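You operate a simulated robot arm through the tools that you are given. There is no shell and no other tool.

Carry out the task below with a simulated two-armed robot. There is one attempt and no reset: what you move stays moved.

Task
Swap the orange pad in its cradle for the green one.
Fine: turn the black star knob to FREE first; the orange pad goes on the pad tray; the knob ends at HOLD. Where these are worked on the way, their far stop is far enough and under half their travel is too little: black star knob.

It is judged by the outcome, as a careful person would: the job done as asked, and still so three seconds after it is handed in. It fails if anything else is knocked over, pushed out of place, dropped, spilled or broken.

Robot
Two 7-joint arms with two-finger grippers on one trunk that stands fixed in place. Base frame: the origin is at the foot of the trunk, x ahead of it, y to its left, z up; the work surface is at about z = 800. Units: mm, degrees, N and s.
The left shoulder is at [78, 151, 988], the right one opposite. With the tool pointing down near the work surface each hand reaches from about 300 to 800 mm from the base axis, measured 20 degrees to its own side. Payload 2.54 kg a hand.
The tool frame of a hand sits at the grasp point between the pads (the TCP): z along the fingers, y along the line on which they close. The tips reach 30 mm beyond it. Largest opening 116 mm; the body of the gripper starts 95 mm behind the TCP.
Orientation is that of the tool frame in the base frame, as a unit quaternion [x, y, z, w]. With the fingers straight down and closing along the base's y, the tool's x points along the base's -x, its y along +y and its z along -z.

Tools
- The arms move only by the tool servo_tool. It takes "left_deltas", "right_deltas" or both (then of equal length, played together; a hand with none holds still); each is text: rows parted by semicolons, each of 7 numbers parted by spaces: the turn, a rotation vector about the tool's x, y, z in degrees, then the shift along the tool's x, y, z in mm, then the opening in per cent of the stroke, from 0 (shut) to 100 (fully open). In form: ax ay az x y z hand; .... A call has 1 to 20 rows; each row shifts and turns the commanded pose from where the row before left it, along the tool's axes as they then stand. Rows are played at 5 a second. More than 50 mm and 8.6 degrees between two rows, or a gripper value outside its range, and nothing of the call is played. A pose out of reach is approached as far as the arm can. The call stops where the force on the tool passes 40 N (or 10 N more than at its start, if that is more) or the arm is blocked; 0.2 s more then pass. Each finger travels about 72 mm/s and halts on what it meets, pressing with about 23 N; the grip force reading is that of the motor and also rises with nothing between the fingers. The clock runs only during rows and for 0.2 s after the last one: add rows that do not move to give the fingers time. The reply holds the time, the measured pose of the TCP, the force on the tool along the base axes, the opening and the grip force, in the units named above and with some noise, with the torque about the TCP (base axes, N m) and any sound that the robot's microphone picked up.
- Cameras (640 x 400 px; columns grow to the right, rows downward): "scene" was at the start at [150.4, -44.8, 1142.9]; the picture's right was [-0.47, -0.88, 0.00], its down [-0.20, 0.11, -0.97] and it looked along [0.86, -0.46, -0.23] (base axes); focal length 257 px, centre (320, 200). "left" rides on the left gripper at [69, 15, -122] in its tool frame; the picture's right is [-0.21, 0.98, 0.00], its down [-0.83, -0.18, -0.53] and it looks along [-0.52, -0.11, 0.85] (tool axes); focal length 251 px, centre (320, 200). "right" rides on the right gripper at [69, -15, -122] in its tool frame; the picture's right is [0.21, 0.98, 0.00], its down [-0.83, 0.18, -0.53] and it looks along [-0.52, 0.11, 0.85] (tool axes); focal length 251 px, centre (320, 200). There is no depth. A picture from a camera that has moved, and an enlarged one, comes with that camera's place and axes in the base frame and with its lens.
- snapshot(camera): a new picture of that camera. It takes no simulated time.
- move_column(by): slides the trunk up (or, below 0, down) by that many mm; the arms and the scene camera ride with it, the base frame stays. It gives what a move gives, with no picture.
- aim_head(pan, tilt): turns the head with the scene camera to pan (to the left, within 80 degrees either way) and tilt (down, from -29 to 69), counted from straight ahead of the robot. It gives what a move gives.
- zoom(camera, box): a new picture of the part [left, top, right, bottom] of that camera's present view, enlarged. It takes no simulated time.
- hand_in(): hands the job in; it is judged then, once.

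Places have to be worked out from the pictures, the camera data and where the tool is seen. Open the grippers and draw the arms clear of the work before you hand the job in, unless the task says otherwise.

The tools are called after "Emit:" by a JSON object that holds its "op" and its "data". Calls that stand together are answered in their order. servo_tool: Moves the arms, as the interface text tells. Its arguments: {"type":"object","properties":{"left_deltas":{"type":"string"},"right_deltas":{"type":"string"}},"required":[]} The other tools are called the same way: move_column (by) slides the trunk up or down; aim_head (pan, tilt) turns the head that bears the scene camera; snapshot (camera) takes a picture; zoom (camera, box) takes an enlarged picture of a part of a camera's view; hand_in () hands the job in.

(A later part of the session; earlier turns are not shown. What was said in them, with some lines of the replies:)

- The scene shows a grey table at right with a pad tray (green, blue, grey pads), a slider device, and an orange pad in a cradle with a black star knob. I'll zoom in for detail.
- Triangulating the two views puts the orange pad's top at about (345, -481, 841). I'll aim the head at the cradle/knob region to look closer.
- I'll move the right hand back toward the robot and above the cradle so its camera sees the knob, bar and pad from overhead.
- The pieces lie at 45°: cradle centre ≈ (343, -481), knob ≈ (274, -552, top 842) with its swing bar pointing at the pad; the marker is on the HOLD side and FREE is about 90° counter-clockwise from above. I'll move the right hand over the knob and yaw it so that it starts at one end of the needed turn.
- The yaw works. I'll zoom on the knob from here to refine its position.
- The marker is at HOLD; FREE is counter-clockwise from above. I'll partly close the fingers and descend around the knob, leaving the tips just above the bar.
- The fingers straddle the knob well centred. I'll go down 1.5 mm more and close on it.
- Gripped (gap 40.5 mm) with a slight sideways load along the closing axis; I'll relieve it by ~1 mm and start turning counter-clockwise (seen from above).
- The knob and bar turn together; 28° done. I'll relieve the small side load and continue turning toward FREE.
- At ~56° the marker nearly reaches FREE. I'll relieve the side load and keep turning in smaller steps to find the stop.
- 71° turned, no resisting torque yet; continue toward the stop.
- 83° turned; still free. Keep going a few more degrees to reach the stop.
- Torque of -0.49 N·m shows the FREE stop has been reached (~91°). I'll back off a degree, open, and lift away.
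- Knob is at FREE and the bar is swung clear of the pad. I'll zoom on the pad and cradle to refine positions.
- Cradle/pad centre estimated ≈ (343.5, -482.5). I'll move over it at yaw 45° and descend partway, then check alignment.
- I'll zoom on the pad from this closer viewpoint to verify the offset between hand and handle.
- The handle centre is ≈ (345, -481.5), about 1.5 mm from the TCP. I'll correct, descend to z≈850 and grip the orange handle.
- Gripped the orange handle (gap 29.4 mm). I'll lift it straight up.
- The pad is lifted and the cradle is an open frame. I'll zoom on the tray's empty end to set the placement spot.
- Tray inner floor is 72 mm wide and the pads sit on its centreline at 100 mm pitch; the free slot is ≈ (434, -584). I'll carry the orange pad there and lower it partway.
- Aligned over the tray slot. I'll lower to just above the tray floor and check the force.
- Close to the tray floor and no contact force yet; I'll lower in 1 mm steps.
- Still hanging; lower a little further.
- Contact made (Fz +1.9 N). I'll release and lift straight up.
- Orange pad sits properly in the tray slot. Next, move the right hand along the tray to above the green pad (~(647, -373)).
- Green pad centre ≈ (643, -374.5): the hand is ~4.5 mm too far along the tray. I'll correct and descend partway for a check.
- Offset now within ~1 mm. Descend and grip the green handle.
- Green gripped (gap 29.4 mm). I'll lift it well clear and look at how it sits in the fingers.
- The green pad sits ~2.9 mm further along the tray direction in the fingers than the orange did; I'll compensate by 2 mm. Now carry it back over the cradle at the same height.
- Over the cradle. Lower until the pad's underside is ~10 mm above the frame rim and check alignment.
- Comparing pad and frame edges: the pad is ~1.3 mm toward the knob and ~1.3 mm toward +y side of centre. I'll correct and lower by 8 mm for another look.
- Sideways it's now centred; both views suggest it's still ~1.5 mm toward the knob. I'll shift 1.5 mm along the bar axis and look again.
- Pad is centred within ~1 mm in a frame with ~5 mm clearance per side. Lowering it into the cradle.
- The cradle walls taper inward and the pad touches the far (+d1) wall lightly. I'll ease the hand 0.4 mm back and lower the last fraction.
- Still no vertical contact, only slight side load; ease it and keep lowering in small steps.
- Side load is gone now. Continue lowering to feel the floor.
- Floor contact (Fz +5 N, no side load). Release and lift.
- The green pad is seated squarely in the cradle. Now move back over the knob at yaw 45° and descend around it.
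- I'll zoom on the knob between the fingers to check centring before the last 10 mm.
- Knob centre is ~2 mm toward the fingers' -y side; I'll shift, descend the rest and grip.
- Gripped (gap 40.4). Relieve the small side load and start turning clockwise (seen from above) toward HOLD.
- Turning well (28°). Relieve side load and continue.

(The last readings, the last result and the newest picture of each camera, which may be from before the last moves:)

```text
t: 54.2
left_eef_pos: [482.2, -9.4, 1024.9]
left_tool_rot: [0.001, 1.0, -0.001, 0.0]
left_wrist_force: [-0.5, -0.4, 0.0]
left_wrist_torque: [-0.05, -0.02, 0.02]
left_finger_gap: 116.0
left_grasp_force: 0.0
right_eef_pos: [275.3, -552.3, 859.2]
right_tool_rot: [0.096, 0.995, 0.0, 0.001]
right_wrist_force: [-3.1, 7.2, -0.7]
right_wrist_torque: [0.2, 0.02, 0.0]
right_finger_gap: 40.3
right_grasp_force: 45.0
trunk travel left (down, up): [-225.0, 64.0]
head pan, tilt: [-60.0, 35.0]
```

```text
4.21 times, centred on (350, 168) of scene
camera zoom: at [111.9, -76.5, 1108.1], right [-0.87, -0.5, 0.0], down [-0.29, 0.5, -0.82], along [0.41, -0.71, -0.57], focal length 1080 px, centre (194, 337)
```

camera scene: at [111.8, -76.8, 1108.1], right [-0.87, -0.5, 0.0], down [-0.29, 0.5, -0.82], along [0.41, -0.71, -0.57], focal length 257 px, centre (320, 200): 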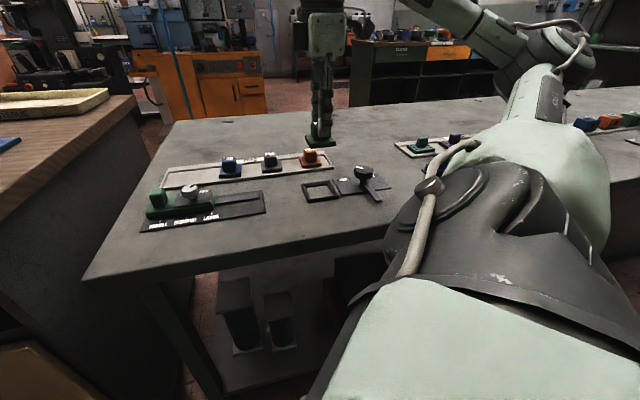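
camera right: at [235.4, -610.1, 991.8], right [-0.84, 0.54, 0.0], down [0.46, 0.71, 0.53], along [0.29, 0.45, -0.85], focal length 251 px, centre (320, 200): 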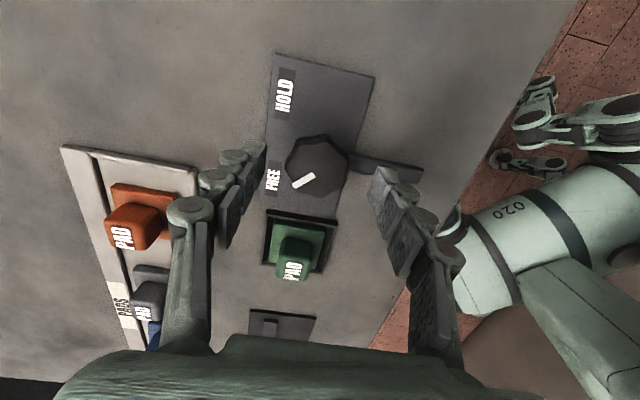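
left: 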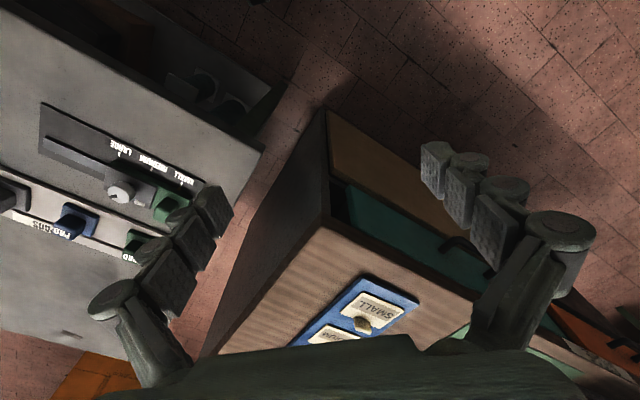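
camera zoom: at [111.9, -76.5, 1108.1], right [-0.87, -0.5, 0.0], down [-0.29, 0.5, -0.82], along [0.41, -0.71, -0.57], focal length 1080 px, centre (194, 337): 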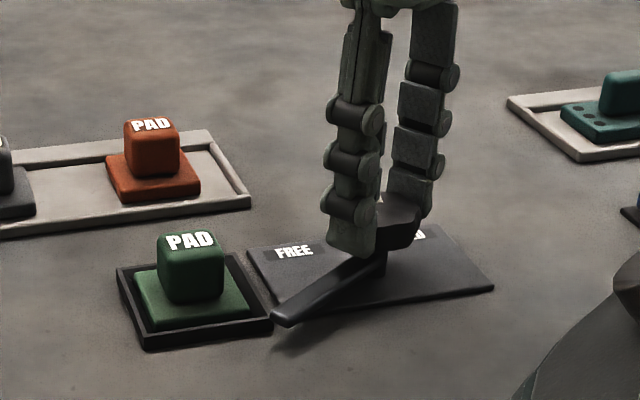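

56° done; the bar approaches the pad. I'll proceed in smaller chunks and watch the pad.

Emit:
{"op": "servo_tool", "data": {"right_deltas": "0 0 0 0.4 0.6 0 0; 0 0 6 0 0 0 0; 0 0 6 0 0 0 0; 0 0 0 0 0 0 0"}}

Emit:
{"op": "zoom", "data": {"camera": "scene", "box": [285, 120, 415, 215]}}

```text
t: 55.2
left_eef_pos: [482.2, -10.8, 1024.5]
left_tool_rot: [-0.001, 1.0, 0.0, 0.0]
left_wrist_force: [0.3, -0.3, -0.7]
left_wrist_torque: [-0.01, -0.02, 0.0]
left_finger_gap: 116.0
left_grasp_force: 0.0
right_eef_pos: [274.3, -550.6, 860.7]
right_tool_rot: [0.2, 0.98, 0.001, 0.001]
right_wrist_force: [0.8, 2.4, -4.7]
right_wrist_torque: [-0.06, -0.05, 0.0]
right_finger_gap: 40.4
right_grasp_force: 44.9
trunk travel left (down, up): [-225.0, 64.0]
head pan, tilt: [-60.0, 35.0]
```

```text
4.21 times, centred on (350, 168) of scene
camera zoom: at [112.5, -77.1, 1108.0], right [-0.87, -0.5, 0.0], down [-0.29, 0.5, -0.82], along [0.41, -0.71, -0.57], focal length 1080 px, centre (194, 337)
```

zoom: 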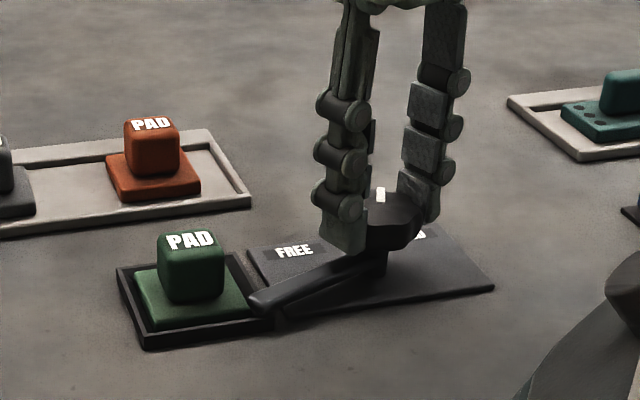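

The bar is passing over the rim with low force. Continue a bit further.

Emit:
{"op": "servo_tool", "data": {"right_deltas": "0 0 6 0 0 0 0; 0 0 5 0 0 0 0; 0 0 0 0 0 0 0"}}

Emit:
{"op": "zoom", "data": {"camera": "scene", "box": [285, 120, 415, 215]}}

Emit:
{"op": "snapshot", "data": {"camera": "right"}}

```text
t: 56.0
left_eef_pos: [481.6, -10.5, 1024.2]
left_tool_rot: [0.0, 1.0, 0.0, 0.0]
left_wrist_force: [-0.1, 0.1, 0.5]
left_wrist_torque: [0.0, -0.01, -0.02]
left_finger_gap: 116.0
left_grasp_force: 0.1
right_eef_pos: [274.3, -550.9, 859.1]
right_tool_rot: [0.294, 0.956, 0.001, 0.001]
right_wrist_force: [6.5, 3.5, -3.3]
right_wrist_torque: [-0.06, -0.37, -0.02]
right_finger_gap: 40.4
right_grasp_force: 45.3
trunk travel left (down, up): [-225.0, 64.0]
head pan, tilt: [-60.0, 35.0]
```

```text
4.21 times, centred on (350, 168) of scene
camera zoom: at [112.7, -77.0, 1108.0], right [-0.87, -0.5, 0.0], down [-0.29, 0.5, -0.82], along [0.41, -0.71, -0.57], focal length 1080 px, centre (194, 337)
```

zoom: 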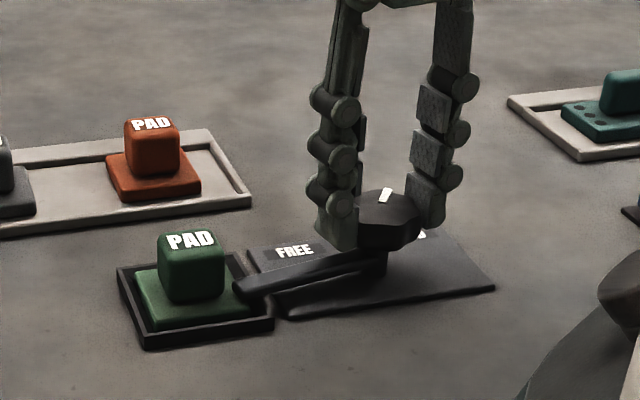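

```text
taken
camera right: at [208.7, -524.1, 982.6], right [0.37, 0.93, 0.0], down [0.78, -0.31, 0.54], along [0.5, -0.2, -0.84], focal length 251 px, centre (320, 200)
```

right: 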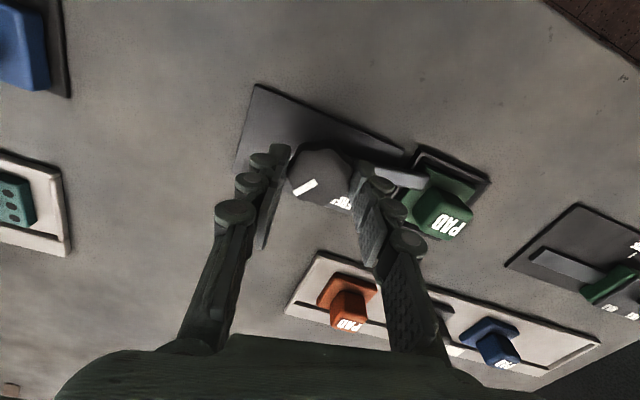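

79° turned, bar now over the pad base beside the handle. Continue to the HOLD stop in small steps.

Emit:
{"op": "servo_tool", "data": {"right_deltas": "0 0 0 -0.3 0.6 0 0; 0 0 4 0 0 0 0; 0 0 4 0 0 0 0; 0 0 0 0 0 0 0"}}

Emit:
{"op": "zoom", "data": {"camera": "scene", "box": [285, 120, 415, 215]}}

```text
t: 57.0
left_eef_pos: [480.9, -11.2, 1024.3]
left_tool_rot: [0.0, 1.0, 0.001, 0.001]
left_wrist_force: [0.8, -0.3, 1.2]
left_wrist_torque: [-0.01, -0.01, -0.02]
left_finger_gap: 116.1
left_grasp_force: 0.0
right_eef_pos: [275.9, -550.1, 859.9]
right_tool_rot: [0.358, 0.934, 0.001, 0.0]
right_wrist_force: [7.1, 5.3, -2.3]
right_wrist_torque: [0.11, -0.28, 0.04]
right_finger_gap: 40.8
right_grasp_force: 44.6
trunk travel left (down, up): [-225.0, 64.0]
head pan, tilt: [-60.0, 35.0]
```

```text
4.21 times, centred on (350, 168) of scene
camera zoom: at [112.7, -76.6, 1108.0], right [-0.87, -0.5, 0.0], down [-0.29, 0.5, -0.82], along [0.41, -0.71, -0.57], focal length 1080 px, centre (194, 337)
```

zoom: 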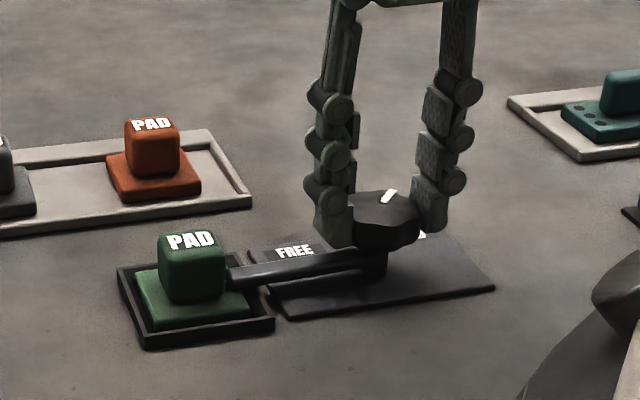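

87° turned. A few more degrees to meet the stop.

Emit:
{"op": "servo_tool", "data": {"right_deltas": "0 0 0 0 0.6 0 0; 0 0 2.5 0 0 0 0; 0 0 2 0 0 0 0; 0 0 0 0 0 0 0"}}

Emit:
{"op": "zoom", "data": {"camera": "right", "box": [220, 80, 480, 250]}}

```text
t: 58.0
left_eef_pos: [481.8, -11.6, 1025.2]
left_tool_rot: [0.0, 1.0, 0.0, 0.0]
left_wrist_force: [-0.2, 0.0, -0.6]
left_wrist_torque: [0.01, 0.06, 0.02]
left_finger_gap: 115.7
left_grasp_force: 0.1
right_eef_pos: [274.6, -550.8, 859.6]
right_tool_rot: [0.395, 0.919, 0.0, 0.0]
right_wrist_force: [2.3, 2.9, -4.8]
right_wrist_torque: [-0.27, -0.1, 1.01]
right_finger_gap: 40.5
right_grasp_force: 44.9
trunk travel left (down, up): [-225.0, 64.0]
head pan, tilt: [-60.0, 35.0]
```

```text
2.35 times, centred on (350, 165) of right
camera zoom: at [216.3, -510.2, 982.9], right [0.56, 0.83, 0.0], down [0.7, -0.47, 0.53], along [0.44, -0.3, -0.85], focal length 592 px, centre (249, 282)
```

zoom: 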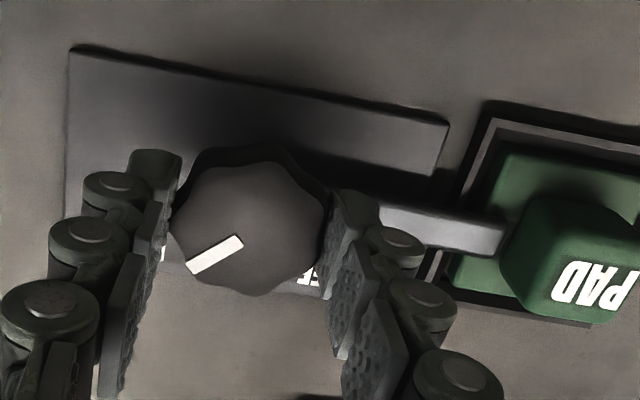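

Torque of 1.0 N·m shows the HOLD stop is reached, bar over the pad's base. Ease off 1°, open and lift away.

Emit:
{"op": "servo_tool", "data": {"right_deltas": "0 0 -1 0 0 0 0; 0 0 0 0 0 0 60; 0 0 0 0 0 0 60; 0 0 0 0 0 0 60; 0 0 0 0 0 -15 60; 0 0 0 0 0 -30 60; 0 0 0 0 0 -40 60; 0 0 0 0 0 -40 60; 0 0 0 0 0 0 60"}}

Emit:
{"op": "zoom", "data": {"camera": "scene", "box": [285, 120, 415, 215]}}

Emit:
{"op": "zoom", "data": {"camera": "right", "box": [250, 50, 470, 190]}}

```text
t: 60.0
left_eef_pos: [481.4, -11.2, 1024.3]
left_tool_rot: [0.001, 1.0, 0.0, 0.0]
left_wrist_force: [-0.4, 0.8, 0.4]
left_wrist_torque: [-0.03, -0.06, 0.02]
left_finger_gap: 116.0
left_grasp_force: 0.0
right_eef_pos: [275.9, -548.3, 984.9]
right_tool_rot: [0.386, 0.922, 0.0, 0.001]
right_wrist_force: [0.2, -0.1, 0.5]
right_wrist_torque: [0.0, -0.01, -0.01]
right_finger_gap: 69.4
right_grasp_force: 0.0
trunk travel left (down, up): [-225.0, 64.0]
head pan, tilt: [-60.0, 35.0]
```

```text
4.21 times, centred on (350, 168) of scene
camera zoom: at [112.2, -76.9, 1108.0], right [-0.87, -0.5, 0.0], down [-0.29, 0.5, -0.82], along [0.41, -0.71, -0.57], focal length 1080 px, centre (194, 337)
```

zoom: 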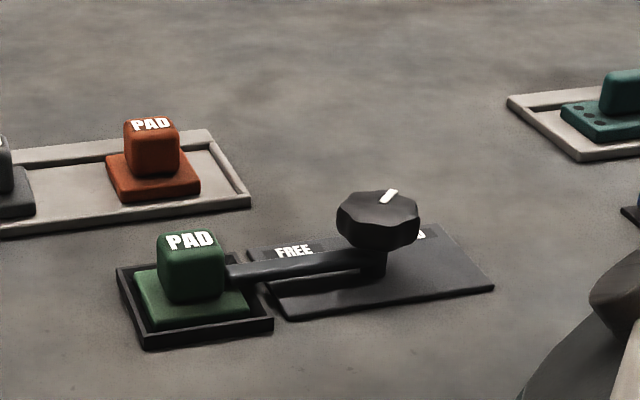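

```text
2.86 times, centred on (360, 120) of right
camera zoom: at [216.6, -510.3, 1107.6], right [0.55, 0.84, 0.0], down [0.71, -0.46, 0.54], along [0.45, -0.29, -0.84], focal length 718 px, centre (206, 429)
```

zoom: 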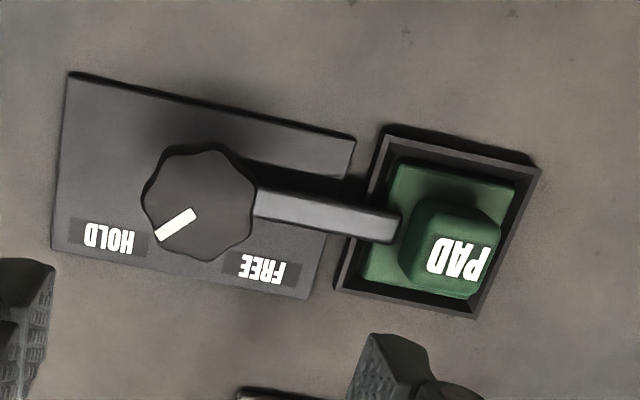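

Everything matches the original HOLD configuration, now with the green pad. I'll open fully, raise the hand and return it toward its starting pose.

Emit:
{"op": "servo_tool", "data": {"right_deltas": "0 0 0 0 0 -40 100; 0 0 0 0 0 -40 100; 0 0 0 0 0 -30 100; 0 0 -7.5 0 0 0 100; 0 0 -7.5 0 0 0 100; 0 0 -7.5 0 0 0 100; 0 0 -7.5 0 0 0 100; 0 0 -7.5 0 0 0 100; 0 0 -7.5 0 0 0 100; 0 0 0 -40 20 0 100; 0 0 0 -40 20 0 100; 0 0 0 -40 20 0 100; 0 0 0 -40 20 0 100; 0 0 0 0 0 0 100"}}

Emit:
{"op": "snapshot", "data": {"camera": "scene"}}

Emit:
{"op": "snapshot", "data": {"camera": "right"}}

```text
t: 63.0
left_eef_pos: [482.8, -10.7, 1025.3]
left_tool_rot: [0.0, 1.0, 0.0, 0.0]
left_wrist_force: [0.1, -0.8, 0.5]
left_wrist_torque: [-0.02, 0.01, -0.05]
left_finger_gap: 116.0
left_grasp_force: 0.0
right_eef_pos: [434.7, -473.1, 1093.7]
right_tool_rot: [0.006, 1.0, -0.001, 0.001]
right_wrist_force: [0.0, 0.4, -0.5]
right_wrist_torque: [0.0, 0.0, -0.04]
right_finger_gap: 116.1
right_grasp_force: 0.0
trunk travel left (down, up): [-225.0, 64.0]
head pan, tilt: [-60.0, 35.0]
```

```text
taken
camera scene: at [112.2, -76.8, 1108.1], right [-0.87, -0.5, 0.0], down [-0.29, 0.5, -0.82], along [0.41, -0.71, -0.57], focal length 257 px, centre (320, 200)
```

scene: 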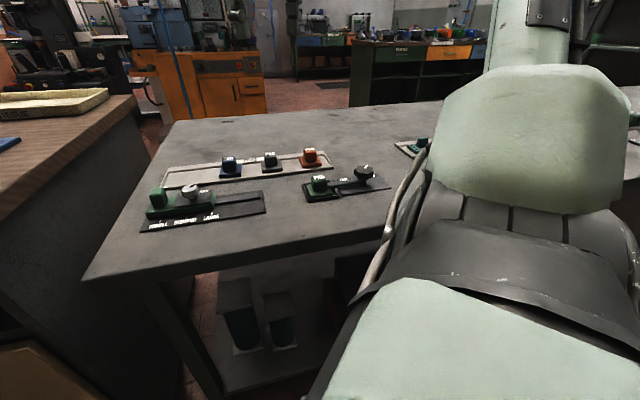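

```text
taken
camera right: at [366.0, -487.1, 1217.8], right [-0.21, 0.98, 0.0], down [0.83, 0.17, 0.54], along [0.52, 0.11, -0.84], focal length 251 px, centre (320, 200)
```

right: 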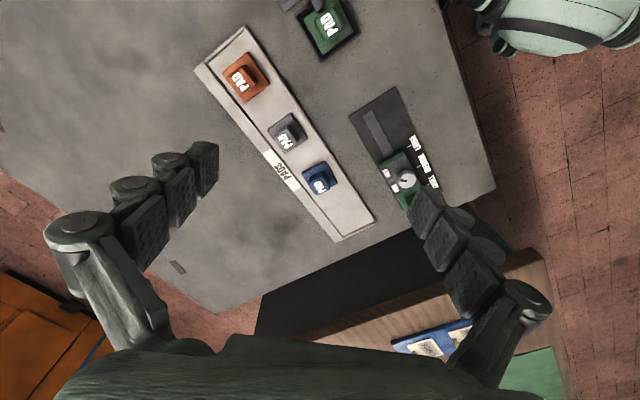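

The green pad is in the cradle under the bar with the knob at HOLD, and the orange pad is on the tray. The other objects look unmoved, both grippers are open, and the arms are clear, so I'm handing in.

Emit:
{"op": "hand_in", "data": {}}

```text
The job is handed in.
```

The swap is done and handed in. The green pad is seated in the cradle under the swing bar, and the orange pad is in the free slot on the pad tray.

- **Knob:** I turned it all the way to the FREE stop before lifting the orange pad. Afterwards I turned it back to the HOLD stop.
- **Other objects:** in the last pictures nothing else looks moved, and nothing was dropped or knocked over.
- **Arms:** both grippers are open. The right hand is raised close to its starting position, and the left hand was not moved.

The hand-in reply did not say whether the job passed.
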